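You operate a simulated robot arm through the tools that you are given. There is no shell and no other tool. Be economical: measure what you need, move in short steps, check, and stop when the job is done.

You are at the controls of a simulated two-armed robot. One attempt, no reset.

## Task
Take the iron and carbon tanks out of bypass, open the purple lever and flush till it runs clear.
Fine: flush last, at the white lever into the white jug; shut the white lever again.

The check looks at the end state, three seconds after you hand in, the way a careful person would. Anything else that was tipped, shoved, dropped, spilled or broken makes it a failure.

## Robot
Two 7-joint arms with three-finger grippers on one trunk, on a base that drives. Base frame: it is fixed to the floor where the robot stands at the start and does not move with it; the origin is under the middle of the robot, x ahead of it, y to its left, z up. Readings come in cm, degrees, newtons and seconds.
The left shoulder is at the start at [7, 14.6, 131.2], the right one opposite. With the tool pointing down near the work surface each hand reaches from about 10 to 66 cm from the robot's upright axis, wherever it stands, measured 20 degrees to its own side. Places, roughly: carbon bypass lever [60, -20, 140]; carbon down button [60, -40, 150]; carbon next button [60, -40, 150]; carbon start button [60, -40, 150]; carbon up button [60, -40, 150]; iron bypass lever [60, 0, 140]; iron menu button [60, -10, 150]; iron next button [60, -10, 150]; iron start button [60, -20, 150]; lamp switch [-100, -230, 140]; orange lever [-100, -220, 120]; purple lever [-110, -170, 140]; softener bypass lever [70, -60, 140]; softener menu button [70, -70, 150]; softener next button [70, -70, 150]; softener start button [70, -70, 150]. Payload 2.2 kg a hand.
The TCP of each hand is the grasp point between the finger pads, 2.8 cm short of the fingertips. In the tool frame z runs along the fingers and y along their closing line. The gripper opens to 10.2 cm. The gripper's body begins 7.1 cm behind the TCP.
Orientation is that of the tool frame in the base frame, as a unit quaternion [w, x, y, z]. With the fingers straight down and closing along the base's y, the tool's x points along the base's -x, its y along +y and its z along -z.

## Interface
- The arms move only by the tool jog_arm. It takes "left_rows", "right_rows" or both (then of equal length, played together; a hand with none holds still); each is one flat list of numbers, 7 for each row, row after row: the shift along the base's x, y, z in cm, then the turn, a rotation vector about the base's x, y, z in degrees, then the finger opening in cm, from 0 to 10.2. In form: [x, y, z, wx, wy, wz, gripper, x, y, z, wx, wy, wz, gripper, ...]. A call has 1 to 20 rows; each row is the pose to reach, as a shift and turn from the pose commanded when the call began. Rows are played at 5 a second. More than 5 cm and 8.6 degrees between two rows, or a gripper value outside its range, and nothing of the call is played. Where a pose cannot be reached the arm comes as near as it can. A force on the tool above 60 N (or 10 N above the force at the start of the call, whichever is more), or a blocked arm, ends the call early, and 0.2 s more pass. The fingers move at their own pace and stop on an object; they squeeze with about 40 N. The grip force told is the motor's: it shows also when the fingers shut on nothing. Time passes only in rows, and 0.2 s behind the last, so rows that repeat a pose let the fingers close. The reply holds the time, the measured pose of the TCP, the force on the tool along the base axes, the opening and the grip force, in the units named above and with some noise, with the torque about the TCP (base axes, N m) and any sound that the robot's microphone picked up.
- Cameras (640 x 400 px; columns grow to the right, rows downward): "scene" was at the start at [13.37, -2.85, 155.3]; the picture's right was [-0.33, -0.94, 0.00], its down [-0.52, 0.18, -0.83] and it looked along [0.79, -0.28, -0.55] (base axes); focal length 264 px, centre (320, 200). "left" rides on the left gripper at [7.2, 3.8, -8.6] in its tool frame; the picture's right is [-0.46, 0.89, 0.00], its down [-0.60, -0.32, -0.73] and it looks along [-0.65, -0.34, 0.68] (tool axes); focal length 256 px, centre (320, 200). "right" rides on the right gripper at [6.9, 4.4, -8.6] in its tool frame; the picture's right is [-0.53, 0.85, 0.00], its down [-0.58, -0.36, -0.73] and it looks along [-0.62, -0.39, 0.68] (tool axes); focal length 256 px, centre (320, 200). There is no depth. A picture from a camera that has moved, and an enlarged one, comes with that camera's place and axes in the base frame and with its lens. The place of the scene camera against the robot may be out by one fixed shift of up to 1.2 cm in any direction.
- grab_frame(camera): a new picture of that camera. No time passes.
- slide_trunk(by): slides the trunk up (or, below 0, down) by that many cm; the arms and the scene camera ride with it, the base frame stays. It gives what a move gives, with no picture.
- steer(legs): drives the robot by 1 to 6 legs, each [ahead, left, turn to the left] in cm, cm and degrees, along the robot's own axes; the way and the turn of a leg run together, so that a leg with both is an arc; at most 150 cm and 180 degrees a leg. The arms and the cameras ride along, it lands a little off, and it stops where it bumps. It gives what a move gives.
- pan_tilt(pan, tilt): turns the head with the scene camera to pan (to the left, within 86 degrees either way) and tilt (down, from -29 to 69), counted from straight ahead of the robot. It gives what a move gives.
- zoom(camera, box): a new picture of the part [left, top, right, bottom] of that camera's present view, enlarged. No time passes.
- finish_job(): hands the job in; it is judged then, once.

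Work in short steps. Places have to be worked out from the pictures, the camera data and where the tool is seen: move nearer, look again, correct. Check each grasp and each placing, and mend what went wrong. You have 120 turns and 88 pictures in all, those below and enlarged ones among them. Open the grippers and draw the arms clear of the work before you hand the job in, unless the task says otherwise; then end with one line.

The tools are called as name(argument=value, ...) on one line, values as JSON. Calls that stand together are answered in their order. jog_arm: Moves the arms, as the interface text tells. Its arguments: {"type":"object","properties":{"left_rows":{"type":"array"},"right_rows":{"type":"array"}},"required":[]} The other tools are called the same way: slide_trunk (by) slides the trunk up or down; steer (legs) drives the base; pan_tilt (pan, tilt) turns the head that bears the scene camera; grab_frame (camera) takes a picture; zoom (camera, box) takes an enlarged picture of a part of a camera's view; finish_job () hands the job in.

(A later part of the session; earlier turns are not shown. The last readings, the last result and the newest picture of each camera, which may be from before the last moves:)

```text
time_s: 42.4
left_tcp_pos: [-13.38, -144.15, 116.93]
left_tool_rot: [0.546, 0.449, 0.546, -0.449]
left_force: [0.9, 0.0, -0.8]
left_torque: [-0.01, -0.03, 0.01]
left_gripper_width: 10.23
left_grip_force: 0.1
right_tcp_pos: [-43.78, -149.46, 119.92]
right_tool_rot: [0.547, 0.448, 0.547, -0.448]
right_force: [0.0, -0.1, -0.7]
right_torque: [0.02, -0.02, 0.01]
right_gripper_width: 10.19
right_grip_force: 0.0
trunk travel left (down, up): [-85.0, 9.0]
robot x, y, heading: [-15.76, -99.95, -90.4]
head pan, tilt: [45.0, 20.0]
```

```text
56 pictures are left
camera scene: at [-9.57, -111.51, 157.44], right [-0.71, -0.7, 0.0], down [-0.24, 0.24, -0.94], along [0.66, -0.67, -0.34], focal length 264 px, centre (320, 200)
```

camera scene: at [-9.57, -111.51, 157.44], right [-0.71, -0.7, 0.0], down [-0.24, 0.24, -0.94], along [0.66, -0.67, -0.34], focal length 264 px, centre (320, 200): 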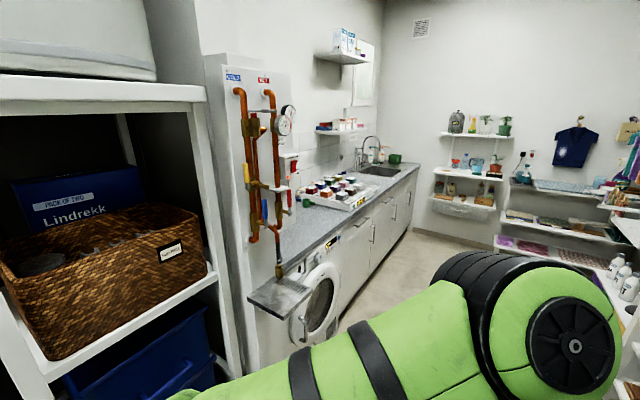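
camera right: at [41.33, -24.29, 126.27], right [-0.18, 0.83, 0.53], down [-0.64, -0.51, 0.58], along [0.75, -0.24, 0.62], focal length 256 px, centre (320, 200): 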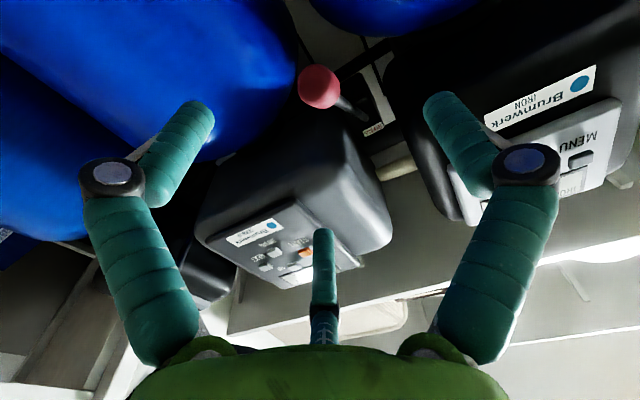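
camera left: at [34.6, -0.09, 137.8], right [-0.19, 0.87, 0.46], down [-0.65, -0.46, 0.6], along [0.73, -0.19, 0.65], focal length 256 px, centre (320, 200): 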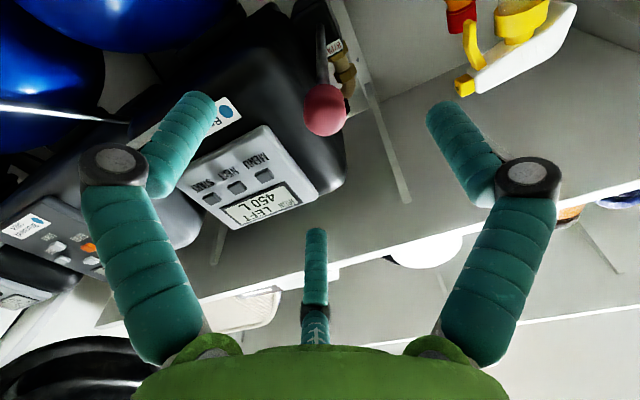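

Zoom on this hot/cold board, then on the other board.

zoom(camera="scene", box=[210, 70, 340, 300])

pan_tilt(pan=-45, tilt=20)

zoom(camera="scene", box=[250, 100, 400, 200])

zoom(camera="scene", box=[230, 190, 400, 320])

```text
1.74 times, centred on (275, 185) of scene
camera zoom: at [-9.57, -111.51, 157.44], right [-0.71, -0.7, 0.0], down [-0.24, 0.24, -0.94], along [0.66, -0.67, -0.34], focal length 459 px, centre (398, 226)
```

zoom: 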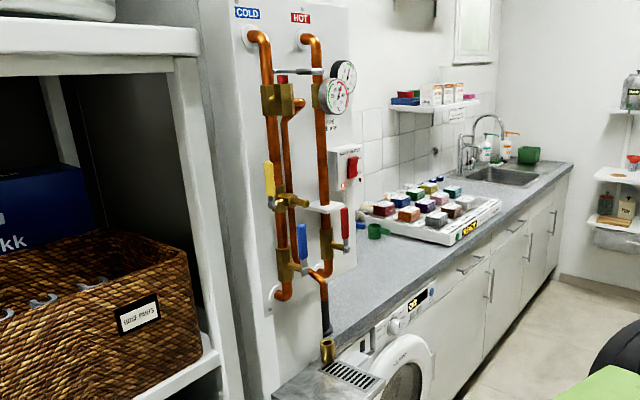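

```text
time_s: 44.1
left_tcp_pos: [-13.43, -144.15, 116.95]
left_tool_rot: [0.547, 0.448, 0.547, -0.448]
left_force: [0.2, -0.1, 0.2]
left_torque: [0.01, 0.03, 0.03]
left_gripper_width: 10.19
left_grip_force: 0.1
right_tcp_pos: [-43.86, -149.45, 119.92]
right_tool_rot: [0.547, 0.448, 0.547, -0.448]
right_force: [-0.3, -0.3, 0.7]
right_torque: [0.02, 0.0, -0.01]
right_gripper_width: 10.2
right_grip_force: 0.0
trunk travel left (down, up): [-85.0, 9.0]
robot x, y, heading: [-15.83, -100.15, -90.9]
head pan, tilt: [-45.0, 20.0]
```

```text
4.00 times, centred on (325, 150) of scene
camera zoom: at [-22.72, -111.38, 157.44], right [-0.7, 0.71, 0.0], down [0.24, 0.24, -0.94], along [-0.67, -0.66, -0.34], focal length 1056 px, centre (300, 400)
```

zoom: 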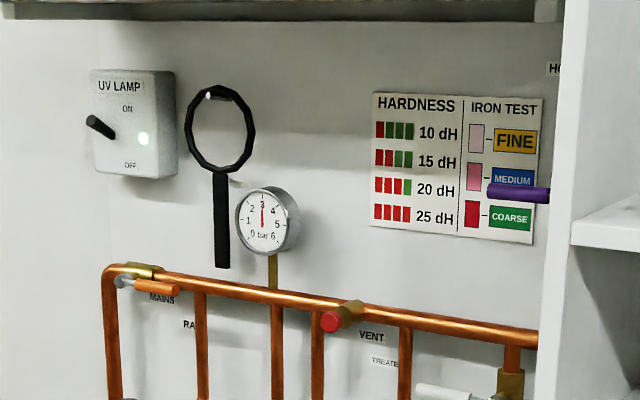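

```text
3.08 times, centred on (315, 255) of scene
camera zoom: at [-22.72, -111.38, 157.44], right [-0.7, 0.71, 0.0], down [0.24, 0.24, -0.94], along [-0.67, -0.66, -0.34], focal length 812 px, centre (335, 31)
```

zoom: 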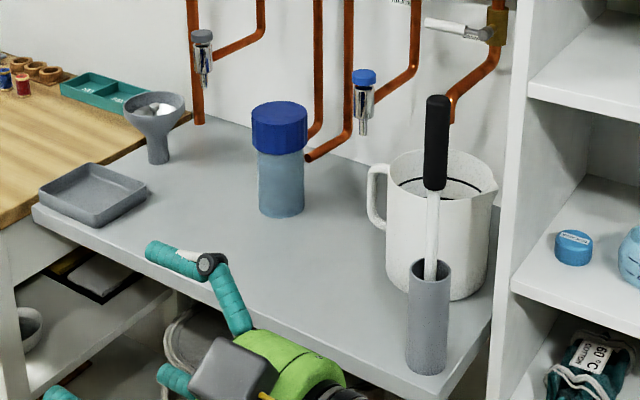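

White lever with its spout and the white jug are on the bench by the shelf; purple lever is behind the shelf edge above; orange MAINS. I drive to face that wall, staying well back.

steer(legs=[[70, 0, 0], [0, 0, -90]])

pan_tilt(pan=0, tilt=15)

grab_frame(camera="scene")

```text
time_s: 51.7
left_tcp_pos: [-60.88, -171.75, 116.97]
left_tool_rot: [0.068, 0.704, 0.068, -0.704]
left_force: [-0.6, -0.1, 1.0]
left_torque: [-0.04, -0.02, 0.01]
left_gripper_width: 10.21
left_grip_force: 0.1
right_tcp_pos: [-66.22, -141.29, 119.89]
right_tool_rot: [-0.068, -0.704, -0.069, 0.704]
right_force: [-0.2, -0.1, 0.3]
right_torque: [0.01, -0.01, 0.0]
right_gripper_width: 10.18
right_grip_force: 0.1
trunk travel left (down, up): [-85.0, 9.0]
robot x, y, heading: [-16.77, -169.36, 179.3]
head pan, tilt: [-45.0, 20.0]
```

```text
time_s: 52.8
left_tcp_pos: [-60.93, -171.74, 116.82]
left_tool_rot: [0.069, 0.704, 0.068, -0.704]
left_force: [0.1, 0.4, 0.5]
left_torque: [-0.01, 0.03, 0.0]
left_gripper_width: 10.2
left_grip_force: 0.0
right_tcp_pos: [-66.15, -141.34, 120.01]
right_tool_rot: [0.068, 0.704, 0.068, -0.704]
right_force: [0.0, 0.5, 0.1]
right_torque: [-0.01, 0.0, 0.01]
right_gripper_width: 10.22
right_grip_force: 0.1
trunk travel left (down, up): [-85.0, 9.0]
robot x, y, heading: [-16.78, -169.34, 179.1]
head pan, tilt: [0.0, 15.0]
```

```text
52 pictures are left
camera scene: at [-31.08, -169.05, 158.25], right [0.02, 1.0, 0.0], down [0.26, 0.0, -0.97], along [-0.97, 0.02, -0.26], focal length 264 px, centre (320, 200)
```

scene: 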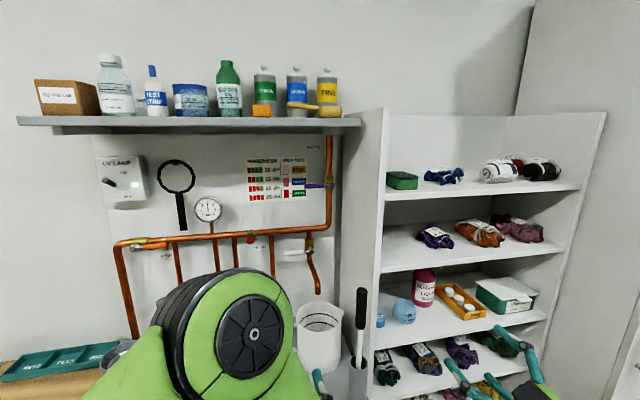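

zoom(camera="scene", box=[80, 125, 360, 300])

zoom(camera="scene", box=[250, 130, 370, 260])

zoom(camera="scene", box=[270, 230, 390, 390])

```text
2.29 times, centred on (220, 212) of scene
camera zoom: at [-31.08, -169.05, 158.25], right [0.02, 1.0, 0.0], down [0.26, 0.0, -0.97], along [-0.97, 0.02, -0.26], focal length 603 px, centre (549, 171)
```

zoom: 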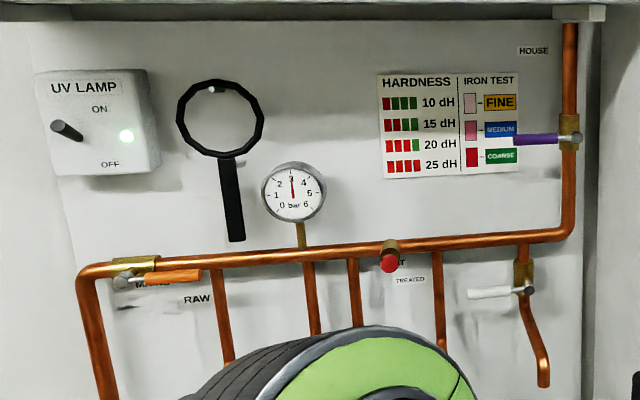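

```text
3.08 times, centred on (310, 195) of scene
camera zoom: at [-31.08, -169.05, 158.25], right [0.02, 1.0, 0.0], down [0.26, 0.0, -0.97], along [-0.97, 0.02, -0.26], focal length 812 px, centre (351, 215)
```

zoom: 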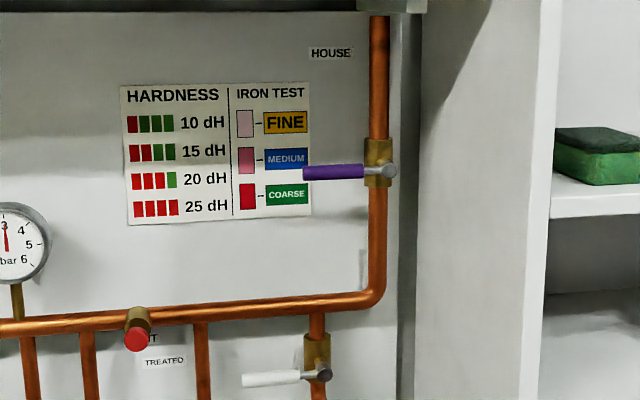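

```text
2.50 times, centred on (330, 310) of scene
camera zoom: at [-31.08, -169.05, 158.25], right [0.02, 1.0, 0.0], down [0.26, 0.0, -0.97], along [-0.97, 0.02, -0.26], focal length 660 px, centre (295, -75)
```

zoom: 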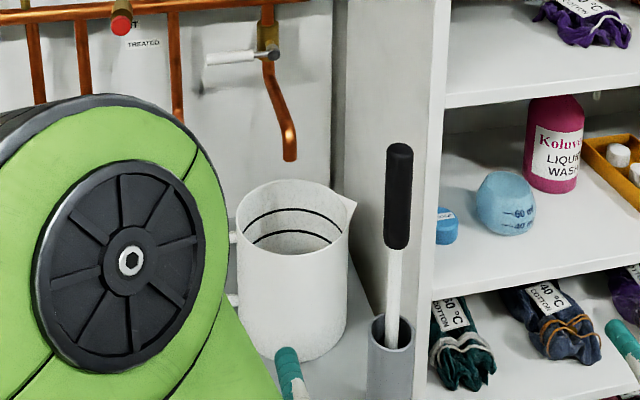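

Purple (HOUSE) and white levers are perpendicular to their pipes (closed); mains is parallel (open). Purple: pivot ≈(-111,-163.3,141.5), tip y≈-172. I need to get nearer; look down at the bin and floor first.

pan_tilt(pan=0, tilt=55)

grab_frame(camera="scene")

```text
time_s: 53.9
left_tcp_pos: [-60.83, -171.72, 116.87]
left_tool_rot: [-0.068, -0.704, -0.069, 0.704]
left_force: [0.3, -0.2, 0.5]
left_torque: [-0.01, -0.01, 0.01]
left_gripper_width: 10.21
left_grip_force: 0.1
right_tcp_pos: [-66.2, -141.37, 119.98]
right_tool_rot: [0.069, 0.704, 0.068, -0.704]
right_force: [-0.4, 0.5, -0.4]
right_torque: [0.02, -0.01, -0.03]
right_gripper_width: 10.19
right_grip_force: 0.0
trunk travel left (down, up): [-85.0, 9.0]
robot x, y, heading: [-16.83, -169.62, 178.8]
head pan, tilt: [0.0, 55.0]
```

```text
48 pictures are left
camera scene: at [-28.95, -169.09, 152.24], right [0.02, 1.0, 0.0], down [0.82, -0.01, -0.57], along [-0.57, 0.01, -0.82], focal length 264 px, centre (320, 200)
```

scene: 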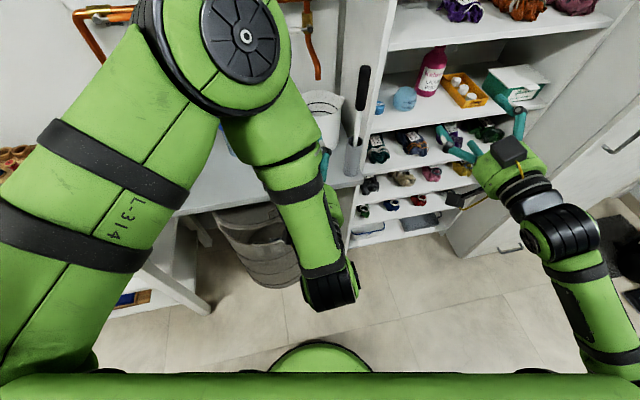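

Bin front is around x≈-73, so there's room for ~22 cm ahead. First I fold the right hand back down and roll the left hand 90° (closing line vertical, slim toward the shelf panel), fingers shut.

jog_arm(left_rows=[0, 0, 2, -8.2, 0, 0, 6, 0, 0, 4, -16.4, 0, 0, 3, 0, 0, 6, -24.6, 0, 0, 0, 0, 0, 8, -32.8, 0, 0, 0, 0, 0, 10, -41, 0, 0, 0, 0, 0, 12, -49, 0, 0, 0, 0, 0, 14, -57, 0, 0, 0, 0, 0, 16, -65, 0, 0, 0, 0, 0, 18, -73, 0, 0, 0, 0, 0, 20, -81.5, 0, 0, 0, 0, 0, 22, -90, 0, 0, 0], right_rows=[0, 0, 0, 0, -8.2, 0, 10.2, 1, 0, -1, 0, -16.4, 0, 10.2, 2, 0, -2, 0, -24.6, 0, 10.2, 3, 0, -3, 0, -32.8, 0, 10.2, 4, 0, -4, 0, -41, 0, 10.2, 5, 0, -5, 0, -49, 0, 10.2, 6, 0, -6, 0, -57, 0, 10.2, 7, 0, -7, 0, -65, 0, 10.2, 8, 0, -8, 0, -73, 0, 10.2, 9, 0, -9, 0, -81.5, 0, 10.2, 10, 0, -10, 0, -90, 0, 10.2])

jog_arm(left_rows=[0, 0, 0, 0, 0, -7, 0, 0, 0, 0, 0, 0, -14, 0, 0, 0, 0, 0, 0, -20, 0])

steer(legs=[[22, -3, 0]])

pan_tilt(pan=0, tilt=25)

grab_frame(camera="scene")

```text
time_s: 55.1
left_tcp_pos: [-60.14, -173.06, 119.76]
left_tool_rot: [0.288, 0.71, -0.177, -0.618]
left_force: [-0.8, 0.7, 0.6]
left_torque: [0.0, 0.02, 0.0]
left_gripper_width: 0.2
left_grip_force: 31.4
right_tcp_pos: [-62.41, -141.34, 116.31]
right_tool_rot: [0.087, 0.897, 0.043, -0.432]
right_force: [0.3, -0.2, -0.6]
right_torque: [0.02, 0.02, 0.01]
right_gripper_width: 10.17
right_grip_force: 0.0
trunk travel left (down, up): [-85.0, 9.0]
robot x, y, heading: [-16.76, -169.26, 178.8]
head pan, tilt: [0.0, 55.0]
stopped in row 5 (left hand): the arm was blocked; the commanded pose is now the measured one
```

```text
time_s: 55.9
left_tcp_pos: [-60.48, -172.53, 119.33]
left_tool_rot: [0.177, 0.664, -0.303, -0.66]
left_force: [-0.6, -0.1, -0.2]
left_torque: [0.01, 0.01, -0.02]
left_gripper_width: 0.21
left_grip_force: 31.8
left hand out of reach, approached as far as the arm can: row 3
right_tcp_pos: [-62.47, -141.27, 116.29]
right_tool_rot: [0.086, 0.897, 0.042, -0.432]
right_force: [-0.3, 0.3, -1.1]
right_torque: [0.0, 0.0, -0.01]
right_gripper_width: 10.21
right_grip_force: 0.1
trunk travel left (down, up): [-85.0, 9.0]
robot x, y, heading: [-16.35, -169.76, 179.3]
head pan, tilt: [0.0, 55.0]
```

```text
time_s: 57.6
left_tcp_pos: [-82.12, -169.27, 119.42]
left_tool_rot: [0.176, 0.665, -0.3, -0.661]
left_force: [0.6, 0.1, 0.9]
left_torque: [0.01, 0.01, -0.01]
left_gripper_width: 0.19
left_grip_force: 31.6
right_tcp_pos: [-84.16, -137.93, 116.43]
right_tool_rot: [0.087, 0.896, 0.042, -0.433]
right_force: [1.5, 0.4, 0.7]
right_torque: [-0.01, -0.01, -0.01]
right_gripper_width: 10.19
right_grip_force: 0.0
trunk travel left (down, up): [-85.0, 9.0]
robot x, y, heading: [-38.66, -166.0, 179.1]
head pan, tilt: [0.0, 55.0]
```

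```text
time_s: 58.5
left_tcp_pos: [-82.43, -169.23, 119.45]
left_tool_rot: [0.177, 0.665, -0.3, -0.66]
left_force: [-0.1, -0.3, -0.2]
left_torque: [0.0, 0.02, 0.01]
left_gripper_width: 0.19
left_grip_force: 31.8
right_tcp_pos: [-84.29, -138.02, 116.26]
right_tool_rot: [0.086, 0.897, 0.041, -0.431]
right_force: [0.0, 0.2, 0.8]
right_torque: [0.02, -0.02, 0.01]
right_gripper_width: 10.22
right_grip_force: 0.1
trunk travel left (down, up): [-85.0, 9.0]
robot x, y, heading: [-38.52, -166.08, 179.2]
head pan, tilt: [0.0, 25.0]
```

```text
47 pictures are left
camera scene: at [-52.91, -165.73, 156.62], right [0.02, 1.0, 0.0], down [0.42, -0.01, -0.91], along [-0.91, 0.01, -0.42], focal length 264 px, centre (320, 200)
```

scene: 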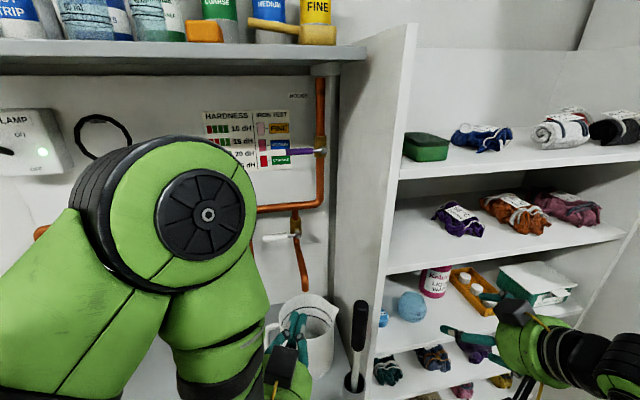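

Left roll stopped at ~41° but orientation is usable: fingers point (-0.98, 0.16), shut. I raise the hand to z≈146 then go part way forward and check.

jog_arm(left_rows=[0, -0.5, 4.5, 0, 0, 0, 0, 0, -1, 9, 0, 0, 0, 0, 0, -1.5, 13.5, 0, 0, 0, 0, 0, -2, 18, 0, 0, 0, 0, 0, -2, 22.5, 0, 0, 0, 0, 0, -2, 27, 0, 0, 0, 0, -4, -2, 27.5, 0, 0, 0, 0, -8, -2, 27.5, 0, 0, 0, 0, -12, -2, 27.5, 0, 0, 0, 0, -16, -2, 27.5, 0, 0, 0, 0])

grab_frame(camera="scene")

grab_frame(camera="left")

```text
time_s: 60.8
left_tcp_pos: [-98.79, -171.09, 146.78]
left_tool_rot: [0.177, 0.666, -0.3, -0.66]
left_force: [-0.5, 0.0, -0.6]
left_torque: [0.01, 0.02, -0.03]
left_gripper_width: 0.21
left_grip_force: 31.1
left hand out of reach, approached as far as the arm can: row 1, 2, 3, 4
right_tcp_pos: [-84.69, -137.95, 116.08]
right_tool_rot: [0.087, 0.898, 0.042, -0.43]
right_force: [-1.1, -0.1, 0.7]
right_torque: [0.01, -0.03, 0.02]
right_gripper_width: 10.22
right_grip_force: 0.1
trunk travel left (down, up): [-85.0, 9.0]
robot x, y, heading: [-38.58, -166.09, 179.0]
head pan, tilt: [0.0, 25.0]
```

```text
46 pictures are left
camera scene: at [-53.24, -165.67, 156.6], right [0.02, 1.0, 0.0], down [0.42, -0.01, -0.91], along [-0.91, 0.01, -0.42], focal length 264 px, centre (320, 200)
```

scene: 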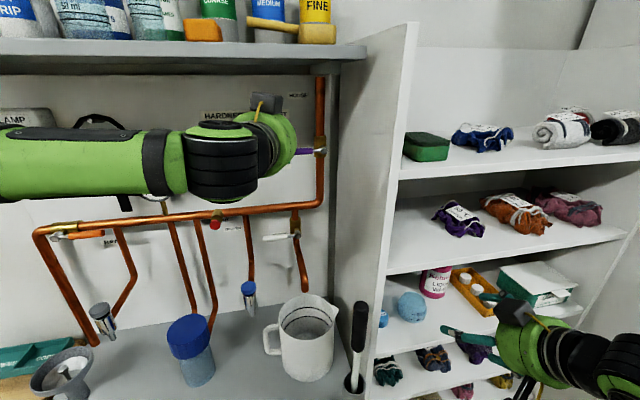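

```text
45 pictures are left
camera left: at [-91.19, -180.1, 144.29], right [-0.13, -0.38, 0.92], down [0.8, 0.5, 0.32], along [-0.58, 0.78, 0.24], focal length 256 px, centre (320, 200)
```

left: 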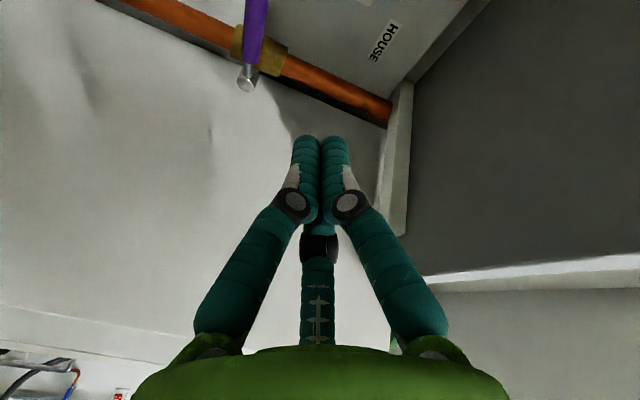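

Fingertips are above the lever plane; go forward 11 cm to be over the handle.

jog_arm(left_rows=[-4, 0, 0, 0, 0, 0, 0, -8, 0, 0, 0, 0, 0, 0, -10.8, 0, 0, 0, 0, 0, 0])

grab_frame(camera="left")

zoom(camera="scene", box=[180, 60, 360, 320])

```text
time_s: 61.5
left_tcp_pos: [-109.25, -171.16, 146.95]
left_tool_rot: [0.177, 0.665, -0.302, -0.66]
left_force: [0.3, -0.2, 0.3]
left_torque: [-0.01, -0.02, 0.0]
left_gripper_width: 0.19
left_grip_force: 31.8
right_tcp_pos: [-84.48, -137.91, 116.18]
right_tool_rot: [0.086, 0.897, 0.042, -0.431]
right_force: [-0.6, 0.8, -0.7]
right_torque: [0.0, 0.02, -0.06]
right_gripper_width: 10.18
right_grip_force: 0.1
trunk travel left (down, up): [-85.0, 9.0]
robot x, y, heading: [-38.8, -166.03, 179.0]
head pan, tilt: [0.0, 25.0]
```

```text
44 pictures are left
camera left: at [-101.74, -180.1, 144.38], right [-0.12, -0.38, 0.92], down [0.81, 0.5, 0.31], along [-0.58, 0.78, 0.24], focal length 256 px, centre (320, 200)
```

left: 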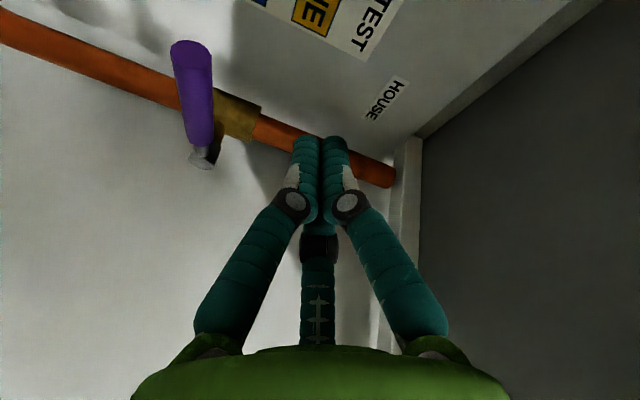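

```text
1.54 times, centred on (270, 190) of scene
camera zoom: at [-52.94, -165.7, 156.63], right [0.02, 1.0, 0.0], down [0.42, -0.01, -0.91], along [-0.91, 0.01, -0.42], focal length 406 px, centre (397, 215)
```

zoom: 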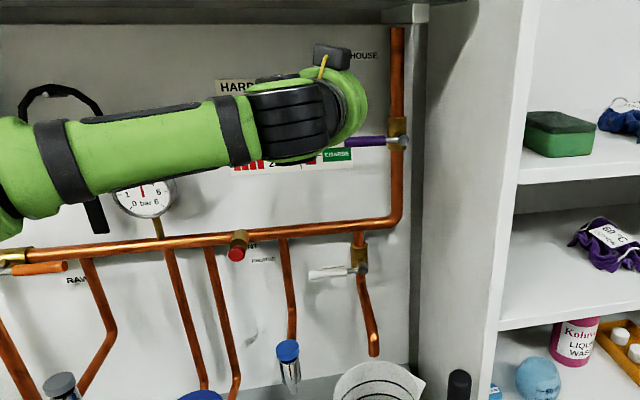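

Lever sits at x≈-113, z≈140. I press 1.5 cm deeper and then push down ~30° to see whether it turns that way.

jog_arm(left_rows=[-1.5, 0, 0, 0, 0, 0, 0, -1.5, 0, -2, 0, 0, 0, 0, -1.5, 0, -4, 0, 0, 0, 0, -1.5, -0.1, -5, 0, 0, 0, 0, -1.5, -0.2, -6, 0, 0, 0, 0, -1.5, -0.2, -7, 0, 0, 0, 0, -1.5, -0.1, -8, 0, 0, 0, 0])

grab_frame(camera="left")

```text
time_s: 63.1
left_tcp_pos: [-110.22, -171.45, 142.18]
left_tool_rot: [-0.18, -0.648, 0.292, 0.679]
left_force: [0.8, 1.9, 9.8]
left_torque: [0.04, 0.23, -0.14]
left_gripper_width: 0.19
left_grip_force: 31.4
right_tcp_pos: [-84.04, -138.01, 116.28]
right_tool_rot: [0.087, 0.897, 0.042, -0.432]
right_force: [-0.2, 0.5, -1.3]
right_torque: [-0.01, -0.02, -0.01]
right_gripper_width: 10.19
right_grip_force: 0.0
trunk travel left (down, up): [-85.0, 9.0]
robot x, y, heading: [-38.43, -165.84, 178.8]
head pan, tilt: [0.0, 25.0]
stopped in row 7 (left hand): the force on the tool passed its limit at 63 N (the readings are from after the stop); the commanded pose is now the measured one
```

```text
42 pictures are left
camera left: at [-102.82, -180.32, 139.21], right [-0.07, -0.38, 0.92], down [0.82, 0.5, 0.28], along [-0.57, 0.78, 0.28], focal length 256 px, centre (320, 200)
```

left: 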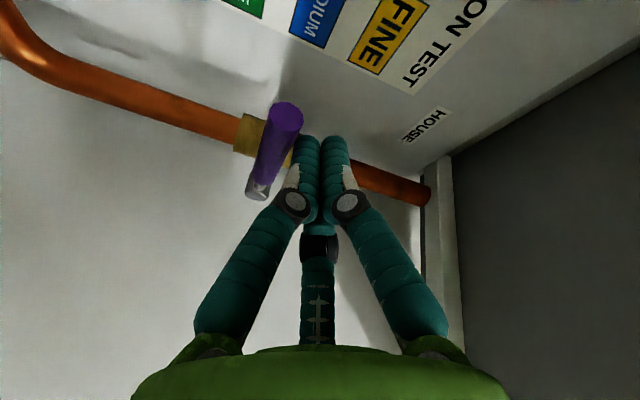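

Down is a stop (63 N, no turn), so it opens upward. I back out, go below the lever and push up.

jog_arm(left_rows=[0, 0, 1.5, 0, 0, 0, 0, 4, 0, 1.5, 0, 0, 0, 0, 7, 0, 0, 0, 0, 0, 0, 7, 0, -4, 0, 0, 0, 0, 7, 0, -8, 0, 0, 0, 0, 3.5, 0, -8, 0, 0, 0, 0, -0.3, 0, -8, 0, 0, 0, 0])

grab_frame(camera="left")

```text
time_s: 64.7
left_tcp_pos: [-107.38, -170.56, 134.16]
left_tool_rot: [-0.185, -0.657, 0.29, 0.671]
left_force: [-0.4, 0.1, 0.2]
left_torque: [0.01, 0.01, 0.01]
left_gripper_width: 0.21
left_grip_force: 31.5
left hand out of reach, approached as far as the arm can: row 5, 6, 7
right_tcp_pos: [-84.54, -138.15, 116.26]
right_tool_rot: [0.086, 0.897, 0.042, -0.431]
right_force: [0.5, -0.6, -0.8]
right_torque: [0.01, -0.03, 0.01]
right_gripper_width: 10.21
right_grip_force: 0.1
trunk travel left (down, up): [-85.0, 9.0]
robot x, y, heading: [-38.57, -166.37, 178.9]
head pan, tilt: [0.0, 25.0]
```

```text
41 pictures are left
camera left: at [-99.87, -179.27, 131.26], right [-0.09, -0.38, 0.92], down [0.81, 0.52, 0.29], along [-0.59, 0.77, 0.27], focal length 256 px, centre (320, 200)
```

left: 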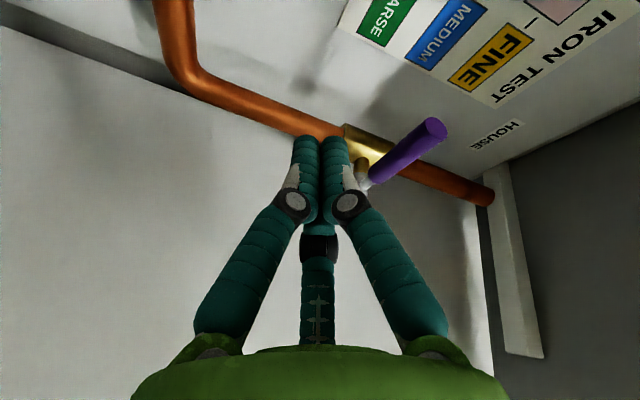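

The hand is below the lever but ~2.5 cm short on reach; nudge the base ahead 3 cm, then push up 30°.

steer(legs=[[3, 0, 0]])

jog_arm(left_rows=[0, -0.3, 2, 0, 0, 0, 0, 0, -0.4, 4, 0, 0, 0, 0, 0, -0.4, 5, 0, 0, 0, 0, 0, -0.4, 6, 0, 0, 0, 0, 0, -0.4, 7, 0, 0, 0, 0])

grab_frame(camera="left")

```text
time_s: 65.5
left_tcp_pos: [-109.07, -169.86, 134.82]
left_tool_rot: [-0.187, -0.653, 0.289, 0.674]
left_force: [0.7, 0.5, 0.7]
left_torque: [0.02, -0.04, 0.03]
left_gripper_width: 0.21
left_grip_force: 31.4
right_tcp_pos: [-86.49, -137.86, 116.61]
right_tool_rot: [0.087, 0.895, 0.042, -0.435]
right_force: [2.1, 0.2, 0.4]
right_torque: [-0.02, 0.08, 0.0]
right_gripper_width: 10.19
right_grip_force: 0.0
trunk travel left (down, up): [-85.0, 9.0]
robot x, y, heading: [-41.53, -165.91, 179.3]
head pan, tilt: [0.0, 25.0]
```

```text
time_s: 66.7
left_tcp_pos: [-109.94, -170.42, 141.54]
left_tool_rot: [-0.184, -0.655, 0.291, 0.673]
left_force: [0.5, 1.5, 0.0]
left_torque: [-0.01, -0.01, -0.06]
left_gripper_width: 0.23
left_grip_force: 31.5
right_tcp_pos: [-87.24, -137.86, 116.17]
right_tool_rot: [0.086, 0.897, 0.041, -0.431]
right_force: [-0.2, 0.0, 0.7]
right_torque: [-0.01, 0.03, 0.01]
right_gripper_width: 10.18
right_grip_force: 0.1
trunk travel left (down, up): [-85.0, 9.0]
robot x, y, heading: [-41.97, -165.9, 178.9]
head pan, tilt: [0.0, 25.0]
```

```text
40 pictures are left
camera left: at [-102.46, -179.22, 138.62], right [-0.08, -0.38, 0.92], down [0.81, 0.51, 0.29], along [-0.58, 0.77, 0.27], focal length 256 px, centre (320, 200)
```

left: 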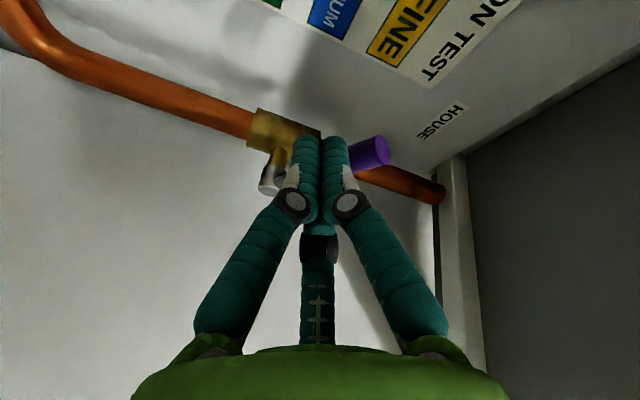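

It turns upward. Continue the arc to vertical.

jog_arm(left_rows=[0, 0.2, 1.6, 0, 0, 0, 0, 0, 0.8, 3.2, 0, 0, 0, 0, 0, 1.8, 4.3, 0, 0, 0, 0, 0, 2.8, 5, 0, 0, 0, 0, 0, 3.8, 5.3, 0, 0, 0, 0, 0, 4.8, 5.6, 0, 0, 0, 0, 0, 5.6, 5.6, 0, 0, 0, 0])

zoom(camera="scene", box=[180, 60, 360, 320])

grab_frame(camera="left")

```text
time_s: 68.3
left_tcp_pos: [-110.03, -164.87, 146.93]
left_tool_rot: [-0.185, -0.656, 0.29, 0.672]
left_force: [0.8, 0.6, 0.1]
left_torque: [0.03, 0.01, -0.05]
left_gripper_width: 0.21
left_grip_force: 31.4
right_tcp_pos: [-87.27, -137.8, 116.22]
right_tool_rot: [0.087, 0.897, 0.042, -0.432]
right_force: [-0.1, 0.6, 0.3]
right_torque: [0.01, -0.02, 0.01]
right_gripper_width: 10.22
right_grip_force: 0.1
trunk travel left (down, up): [-85.0, 9.0]
robot x, y, heading: [-41.23, -166.2, 179.1]
head pan, tilt: [0.0, 25.0]
```

```text
1.54 times, centred on (270, 190) of scene
camera zoom: at [-55.87, -165.62, 156.63], right [0.02, 1.0, 0.0], down [0.42, -0.01, -0.91], along [-0.91, 0.02, -0.42], focal length 406 px, centre (397, 215)
```

zoom: 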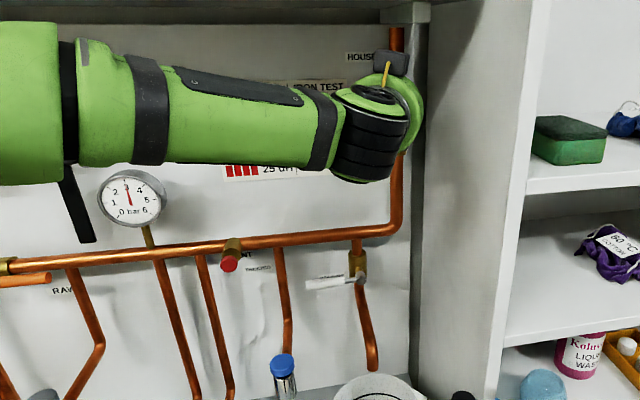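

```text
38 pictures are left
camera left: at [-102.58, -173.66, 144.04], right [-0.08, -0.38, 0.92], down [0.81, 0.51, 0.29], along [-0.58, 0.77, 0.27], focal length 256 px, centre (320, 200)
```

left: 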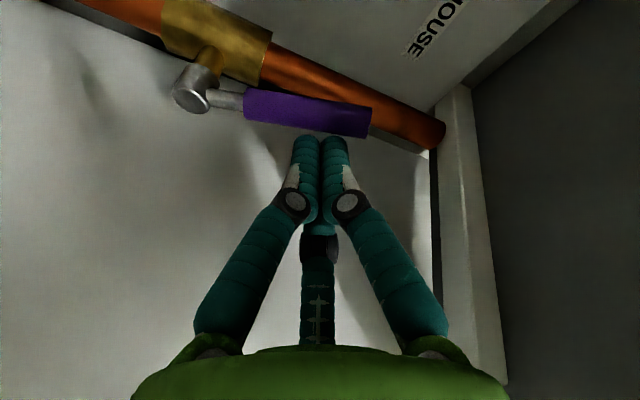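

Nearly aligned with the pipe; push a bit more toward +y until the stop is felt.

jog_arm(left_rows=[0, 0.7, 0, 0, 0, 0, 0, 0, 1.4, 0, 0, 0, 0, 0, 0, 2.1, 0, 0, 0, 0, 0])

grab_frame(camera="left")

```text
time_s: 69.1
left_tcp_pos: [-110.14, -162.83, 146.9]
left_tool_rot: [-0.185, -0.656, 0.291, 0.672]
left_force: [0.2, -0.6, 0.7]
left_torque: [0.01, -0.01, 0.02]
left_gripper_width: 0.22
left_grip_force: 31.8
right_tcp_pos: [-87.36, -137.88, 116.25]
right_tool_rot: [0.086, 0.897, 0.042, -0.432]
right_force: [0.3, -0.5, -0.2]
right_torque: [0.01, 0.02, 0.01]
right_gripper_width: 10.2
right_grip_force: 0.1
trunk travel left (down, up): [-85.0, 9.0]
robot x, y, heading: [-41.5, -165.87, 179.0]
head pan, tilt: [0.0, 25.0]
```

```text
37 pictures are left
camera left: at [-102.57, -171.6, 144.02], right [-0.08, -0.38, 0.92], down [0.81, 0.51, 0.29], along [-0.58, 0.77, 0.27], focal length 256 px, centre (320, 200)
```

left: 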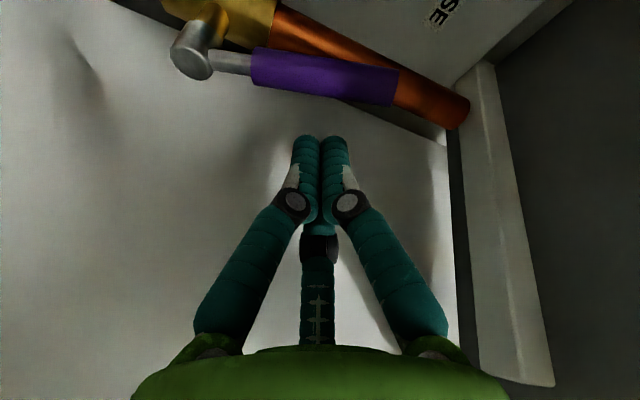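

The lever is at ~75° — the shallow fingertips slipped past its front. Back out, come around to its -y side, 2 cm deeper, and push again.

jog_arm(left_rows=[4, 0, 0, 0, 0, 0, 0, 4, -4.5, 0, 0, 0, 0, 0, 4, -8.5, 0, 0, 0, 0, 0, 0, -8.5, 0, 0, 0, 0, 0, -2.3, -8.5, 0, 0, 0, 0, 0, -2.3, -8.5, 0, 0, 0, 0, 0])

grab_frame(camera="left")

```text
time_s: 70.5
left_tcp_pos: [-112.15, -171.43, 146.95]
left_tool_rot: [-0.183, -0.656, 0.289, 0.673]
left_force: [0.0, 0.0, -0.4]
left_torque: [-0.02, -0.01, -0.02]
left_gripper_width: 0.21
left_grip_force: 31.5
right_tcp_pos: [-87.15, -138.15, 116.42]
right_tool_rot: [0.085, 0.897, 0.041, -0.433]
right_force: [0.9, -0.5, -0.5]
right_torque: [-0.01, -0.01, -0.02]
right_gripper_width: 10.22
right_grip_force: 0.1
trunk travel left (down, up): [-85.0, 9.0]
robot x, y, heading: [-41.64, -166.08, 179.1]
head pan, tilt: [0.0, 25.0]
```

```text
36 pictures are left
camera left: at [-104.73, -180.28, 144.03], right [-0.08, -0.38, 0.92], down [0.81, 0.51, 0.29], along [-0.58, 0.77, 0.27], focal length 256 px, centre (320, 200)
```

left: 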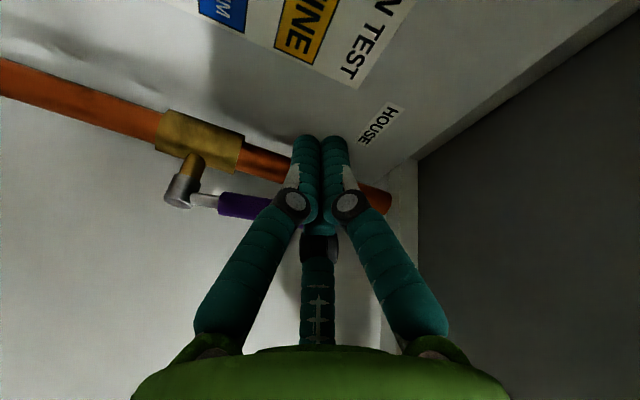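

Now deep enough, on the lever's -y side. Push +y to the stop.

jog_arm(left_rows=[0, 1.5, 0, 0, 0, 0, 0, 0, 3, 0, 0, 0, 0, 0, 0, 4, 0, 0, 0, 0, 0, 0, 5, 0, 0, 0, 0, 0, 0, 5.7, 0, 0, 0, 0, 0, 0, 6.4, 0, 0, 0, 0, 0])

grab_frame(camera="left")

```text
time_s: 71.9
left_tcp_pos: [-112.4, -166.21, 146.97]
left_tool_rot: [-0.186, -0.658, 0.285, 0.672]
left_force: [1.8, -20.3, -1.0]
left_torque: [-0.03, -0.27, 0.28]
left_gripper_width: 0.21
left_grip_force: 31.1
right_tcp_pos: [-87.2, -138.7, 116.45]
right_tool_rot: [0.085, 0.897, 0.043, -0.431]
right_force: [0.3, 0.3, -0.2]
right_torque: [-0.02, -0.04, -0.03]
right_gripper_width: 10.22
right_grip_force: 0.0
trunk travel left (down, up): [-85.0, 9.0]
robot x, y, heading: [-41.56, -166.01, 179.1]
head pan, tilt: [0.0, 25.0]
```

```text
35 pictures are left
camera left: at [-104.89, -174.92, 143.98], right [-0.08, -0.39, 0.92], down [0.8, 0.52, 0.29], along [-0.59, 0.76, 0.27], focal length 256 px, centre (320, 200)
```

left: 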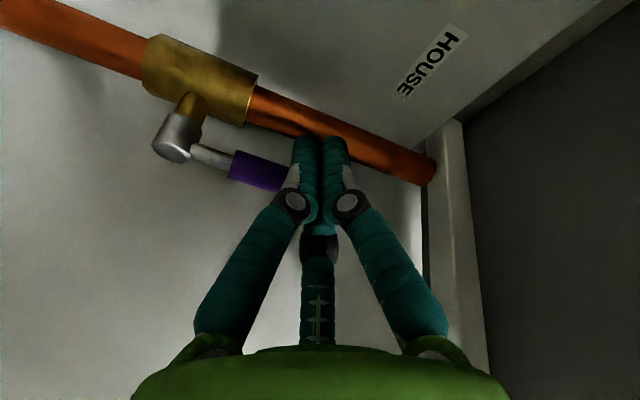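

Stop felt, lever parallel to pipe: purple is open. I withdraw and examine spout and jug alignment.

jog_arm(left_rows=[0, -1.5, 0, 0, 0, 0, 0, 4, -2.5, 0, 0, 0, 0, 0, 8, -4, 0, 0, 0, 0, 0, 12, -6, 0, 0, 0, 0, 0])

pan_tilt(pan=0, tilt=35)

zoom(camera="scene", box=[200, 30, 400, 330])

```text
time_s: 72.9
left_tcp_pos: [-100.29, -171.0, 146.86]
left_tool_rot: [-0.184, -0.655, 0.29, 0.673]
left_force: [-0.5, -0.8, 0.4]
left_torque: [0.0, -0.03, -0.03]
left_gripper_width: 0.2
left_grip_force: 31.8
right_tcp_pos: [-87.25, -138.06, 116.3]
right_tool_rot: [0.086, 0.897, 0.042, -0.432]
right_force: [-0.4, -0.8, 0.7]
right_torque: [-0.03, 0.01, 0.01]
right_gripper_width: 10.19
right_grip_force: 0.1
trunk travel left (down, up): [-85.0, 9.0]
robot x, y, heading: [-41.16, -166.12, 179.1]
head pan, tilt: [0.0, 25.0]
```

```text
time_s: 73.7
left_tcp_pos: [-100.31, -170.85, 146.98]
left_tool_rot: [-0.185, -0.656, 0.29, 0.672]
left_force: [0.6, 0.5, 0.0]
left_torque: [-0.01, -0.01, 0.0]
left_gripper_width: 0.2
left_grip_force: 31.3
right_tcp_pos: [-87.22, -137.87, 116.18]
right_tool_rot: [0.086, 0.897, 0.041, -0.431]
right_force: [0.5, 0.0, -0.1]
right_torque: [0.0, -0.02, 0.01]
right_gripper_width: 10.2
right_grip_force: 0.1
trunk travel left (down, up): [-85.0, 9.0]
robot x, y, heading: [-41.63, -166.2, 179.0]
head pan, tilt: [0.0, 35.0]
```

```text
1.33 times, centred on (300, 180) of scene
camera zoom: at [-55.42, -165.67, 155.06], right [0.02, 1.0, 0.0], down [0.57, -0.01, -0.82], along [-0.82, 0.01, -0.57], focal length 352 px, centre (347, 227)
```

zoom: 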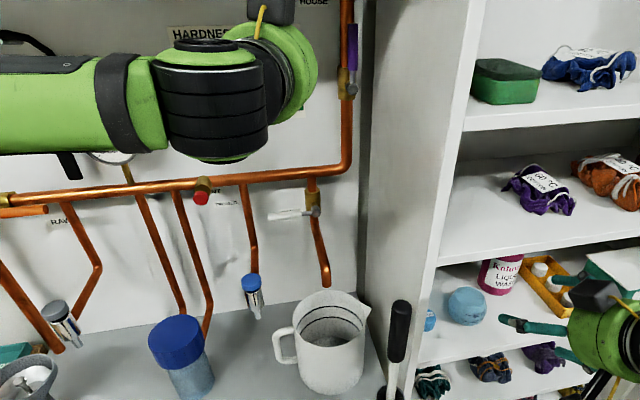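

Purple is vertical. For the white lever I want a firm grip that rolls with the lever, so I try rolling the left hand the other way (+131° about its own axis) here in the clear.

jog_arm(left_rows=[1, 0, 0, 8, -1.3, 0.5, 0, 2, -1, 0, 16, -2.6, 1, 0, 3, -2, 0, 24, -3.9, 1.5, 0, 4, -3, 0, 32, -5.2, 2, 0, 4, -4, 0, 40, -6.5, 2.5, 0, 4, -4, 0, 48, -7.8, 3, 0, 4, -4, 0, 56, -9.1, 3.5, 0, 4, -4, 0, 64, -10.4, 4, 0, 4, -4, 0, 72, -11.7, 4.5, 0, 4, -4, 0, 80, -13, 5, 0, 4, -4, 0, 88, -14.3, 5.5, 0, 4, -4, 0, 96, -15.6, 6, 0, 4, -4, 0, 104, -16.9, 6.5, 0, 4, -4, 0, 112, -18.2, 7, 0, 4, -4, 0, 120, -19.5, 7.5, 0, 4, -4, 0, 128, -20.8, 8, 0])

grab_frame(camera="left")

```text
time_s: 77.1
left_tcp_pos: [-96.45, -174.83, 147.01]
left_tool_rot: [-0.512, 0.555, 0.488, -0.437]
left_force: [0.1, -0.1, -0.3]
left_torque: [-0.01, 0.0, -0.02]
left_gripper_width: 0.22
left_grip_force: 31.4
right_tcp_pos: [-87.22, -137.92, 116.29]
right_tool_rot: [0.086, 0.897, 0.042, -0.432]
right_force: [0.5, 0.2, -0.6]
right_torque: [-0.01, 0.02, 0.02]
right_gripper_width: 10.21
right_grip_force: 0.0
trunk travel left (down, up): [-85.0, 9.0]
robot x, y, heading: [-41.78, -166.01, 179.0]
head pan, tilt: [0.0, 35.0]
```

```text
33 pictures are left
camera left: at [-86.46, -169.04, 144.08], right [0.02, -0.46, -0.89], down [0.61, -0.7, 0.38], along [-0.8, -0.54, 0.27], focal length 256 px, centre (320, 200)
```

left: 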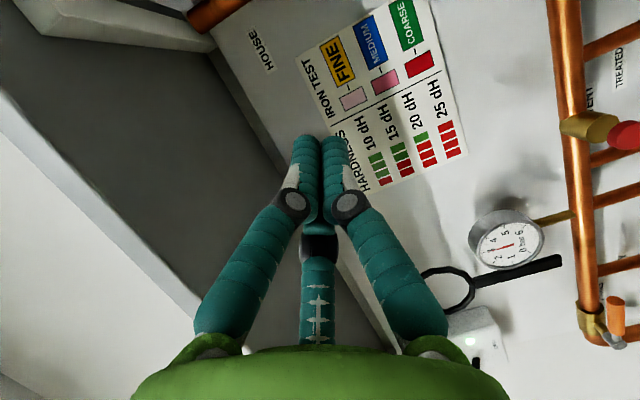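

The roll works: closing line is now vertical. I lower to z≈118 in front of the white lever with fingers opened 6 cm and look.

jog_arm(left_rows=[0, -0.5, -4, 0, 0, 0, 6, 0, -1, -8, 0, 0, 0, 6, 0, -1.5, -12, 0, 0, 0, 6, 0, -2, -16, 0, 0, 0, 6, 0, -2.5, -20, 0, 0, 0, 6, 0, -3, -24, 0, 0, 0, 6, 0, -3.5, -28.5, 0, 0, 0, 6, -3, -3.5, -28.5, 0, 0, 0, 6])

grab_frame(camera="left")

zoom(camera="scene", box=[200, 80, 400, 330])

```text
time_s: 78.9
left_tcp_pos: [-96.35, -176.4, 133.4]
left_tool_rot: [-0.511, 0.558, 0.485, -0.438]
left_force: [-1.5, 0.4, 0.3]
left_torque: [-0.03, -0.01, 0.02]
left_gripper_width: 6.0
left_grip_force: 0.0
left hand out of reach, approached as far as the arm can: row 4, 5, 6, 7, 8
right_tcp_pos: [-87.2, -137.98, 116.31]
right_tool_rot: [0.087, 0.897, 0.042, -0.432]
right_force: [0.1, 1.0, -0.9]
right_torque: [-0.03, 0.0, -0.01]
right_gripper_width: 10.22
right_grip_force: 0.1
trunk travel left (down, up): [-85.0, 9.0]
robot x, y, heading: [-41.77, -165.92, 179.0]
head pan, tilt: [0.0, 35.0]
```

```text
32 pictures are left
camera left: at [-86.47, -170.61, 130.54], right [0.02, -0.47, -0.88], down [0.6, -0.7, 0.38], along [-0.8, -0.54, 0.27], focal length 256 px, centre (320, 200)
```

left: 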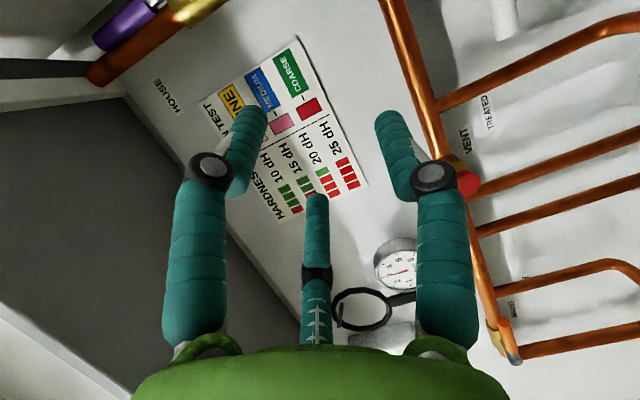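

```text
1.60 times, centred on (300, 205) of scene
camera zoom: at [-55.42, -165.58, 155.05], right [0.02, 1.0, 0.0], down [0.57, -0.01, -0.82], along [-0.82, 0.01, -0.57], focal length 422 px, centre (352, 192)
```

zoom: 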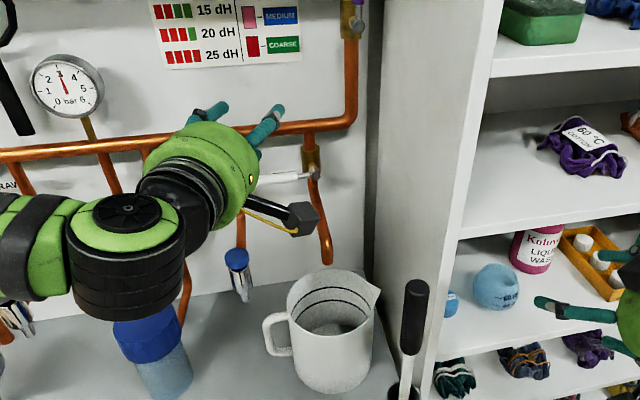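

The wrist can't go lower here, so I lower the trunk 15 cm instead.

slide_trunk(by=-15)

grab_frame(camera="left")

grab_frame(camera="scene")

```text
time_s: 80.6
left_tcp_pos: [-96.49, -176.47, 118.48]
left_tool_rot: [-0.511, 0.558, 0.486, -0.438]
left_force: [-0.5, -0.2, 0.1]
left_torque: [0.0, -0.02, 0.01]
left_gripper_width: 6.02
left_grip_force: 0.1
right_tcp_pos: [-87.22, -137.84, 101.17]
right_tool_rot: [0.087, 0.897, 0.042, -0.432]
right_force: [-0.2, -0.2, -0.6]
right_torque: [0.02, 0.01, -0.02]
right_gripper_width: 10.21
right_grip_force: 0.2
trunk travel left (down, up): [-70.0, 24.0]
robot x, y, heading: [-41.52, -166.16, 179.0]
head pan, tilt: [0.0, 35.0]
```

```text
30 pictures are left
camera left: at [-86.47, -170.68, 115.55], right [0.02, -0.47, -0.89], down [0.6, -0.7, 0.38], along [-0.8, -0.54, 0.27], focal length 256 px, centre (320, 200)
```

left: 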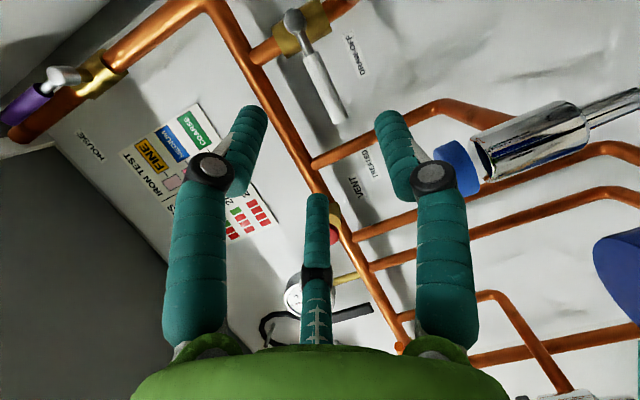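

```text
29 pictures are left
camera scene: at [-55.42, -165.67, 140.06], right [0.02, 1.0, 0.0], down [0.57, -0.01, -0.82], along [-0.82, 0.01, -0.57], focal length 264 px, centre (320, 200)
```

scene: 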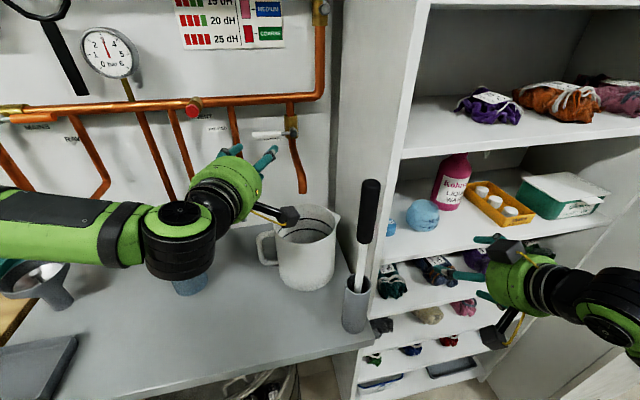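

The two trunk heights give spout end ≈(-102,-168.5,109) and jug rim centred ≈(-104.6,-168.3,98.5): jug is well placed under the drain-off. White lever at (-114.5, -171.5…-180.5, 117.5); I move in to straddle it and grip at y≈-178.

jog_arm(left_rows=[-4, -0.4, -0.3, 0, 0, 0, 6, -8, -0.8, -0.6, 0, 0, 0, 6, -12, -1.2, -0.8, 0, 0, 0, 6, -15, -1.5, -1, 0, 0, 0, 6, -16.3, -1.5, -1, 0, 0, 0, 6])

grab_frame(camera="left")

```text
time_s: 81.8
left_tcp_pos: [-110.08, -182.08, 118.41]
left_tool_rot: [-0.509, 0.561, 0.487, -0.435]
left_force: [-1.3, 0.4, -0.5]
left_torque: [0.02, 0.0, 0.0]
left_gripper_width: 6.02
left_grip_force: 0.0
left hand out of reach, approached as far as the arm can: row 1, 2, 3, 4, 5
right_tcp_pos: [-87.42, -138.02, 101.06]
right_tool_rot: [0.086, 0.897, 0.041, -0.431]
right_force: [0.1, -0.9, -0.3]
right_torque: [0.01, 0.0, 0.02]
right_gripper_width: 10.19
right_grip_force: 0.0
trunk travel left (down, up): [-70.0, 24.0]
robot x, y, heading: [-41.61, -165.95, 179.0]
head pan, tilt: [0.0, 35.0]
```

```text
28 pictures are left
camera left: at [-100.06, -176.26, 115.64], right [0.02, -0.47, -0.88], down [0.6, -0.7, 0.38], along [-0.8, -0.54, 0.26], focal length 256 px, centre (320, 200)
```

left: 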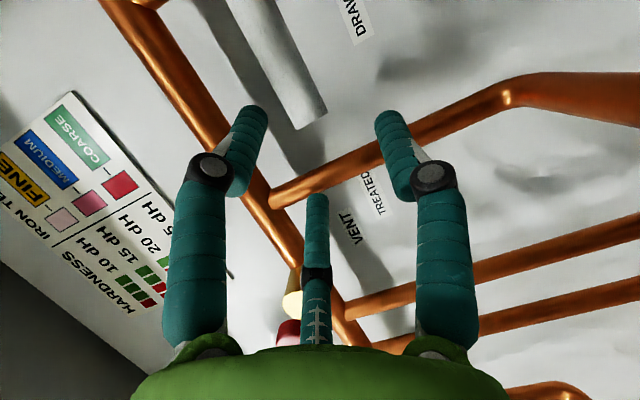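

The hand ended 4 cm left and 2 cm short. I draw the right hand back a bit and shift the base 4 cm right, 2 cm ahead (slides along the lever).

jog_arm(right_rows=[2, 0, 1, 0, 0, 0, 10.2, 4, 0, 2, 0, 0, 0, 10.2])

steer(legs=[[2, -4, 0]])

grab_frame(camera="left")

```text
time_s: 82.4
left_tcp_pos: [-109.81, -181.92, 118.61]
left_tool_rot: [-0.51, 0.559, 0.486, -0.437]
left_force: [-0.2, -1.0, -0.4]
left_torque: [-0.01, 0.04, 0.02]
left_gripper_width: 5.98
left_grip_force: 0.0
right_tcp_pos: [-85.08, -136.89, 103.36]
right_tool_rot: [0.088, 0.897, 0.043, -0.432]
right_force: [0.0, 0.4, 0.4]
right_torque: [0.0, 0.04, -0.01]
right_gripper_width: 10.2
right_grip_force: 0.0
right hand out of reach, approached as far as the arm can: row 1, 2
trunk travel left (down, up): [-70.0, 24.0]
robot x, y, heading: [-41.48, -166.09, 179.0]
head pan, tilt: [0.0, 35.0]
```

```text
time_s: 83.3
left_tcp_pos: [-111.26, -178.44, 118.78]
left_tool_rot: [-0.513, 0.557, 0.486, -0.437]
left_force: [0.9, -1.1, 0.3]
left_torque: [0.0, -0.02, -0.04]
left_gripper_width: 6.0
left_grip_force: 0.0
right_tcp_pos: [-86.5, -133.28, 103.61]
right_tool_rot: [0.085, 0.896, 0.043, -0.433]
right_force: [0.3, -0.6, -0.1]
right_torque: [0.05, 0.0, -0.07]
right_gripper_width: 10.2
right_grip_force: 0.0
trunk travel left (down, up): [-70.0, 24.0]
robot x, y, heading: [-43.48, -161.91, 178.9]
head pan, tilt: [0.0, 35.0]
```

```text
27 pictures are left
camera left: at [-101.32, -172.6, 116.01], right [0.02, -0.46, -0.89], down [0.6, -0.7, 0.38], along [-0.8, -0.54, 0.27], focal length 256 px, centre (320, 200)
```

left: 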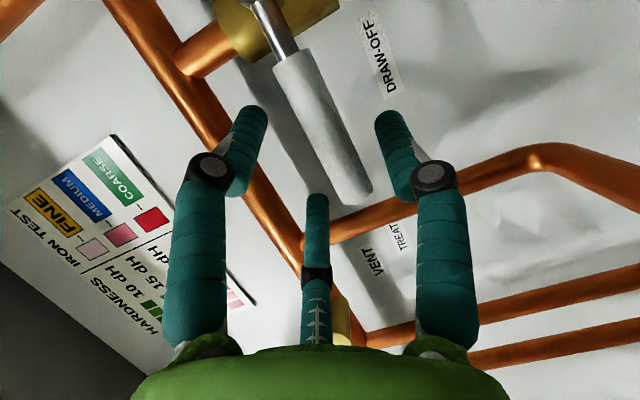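

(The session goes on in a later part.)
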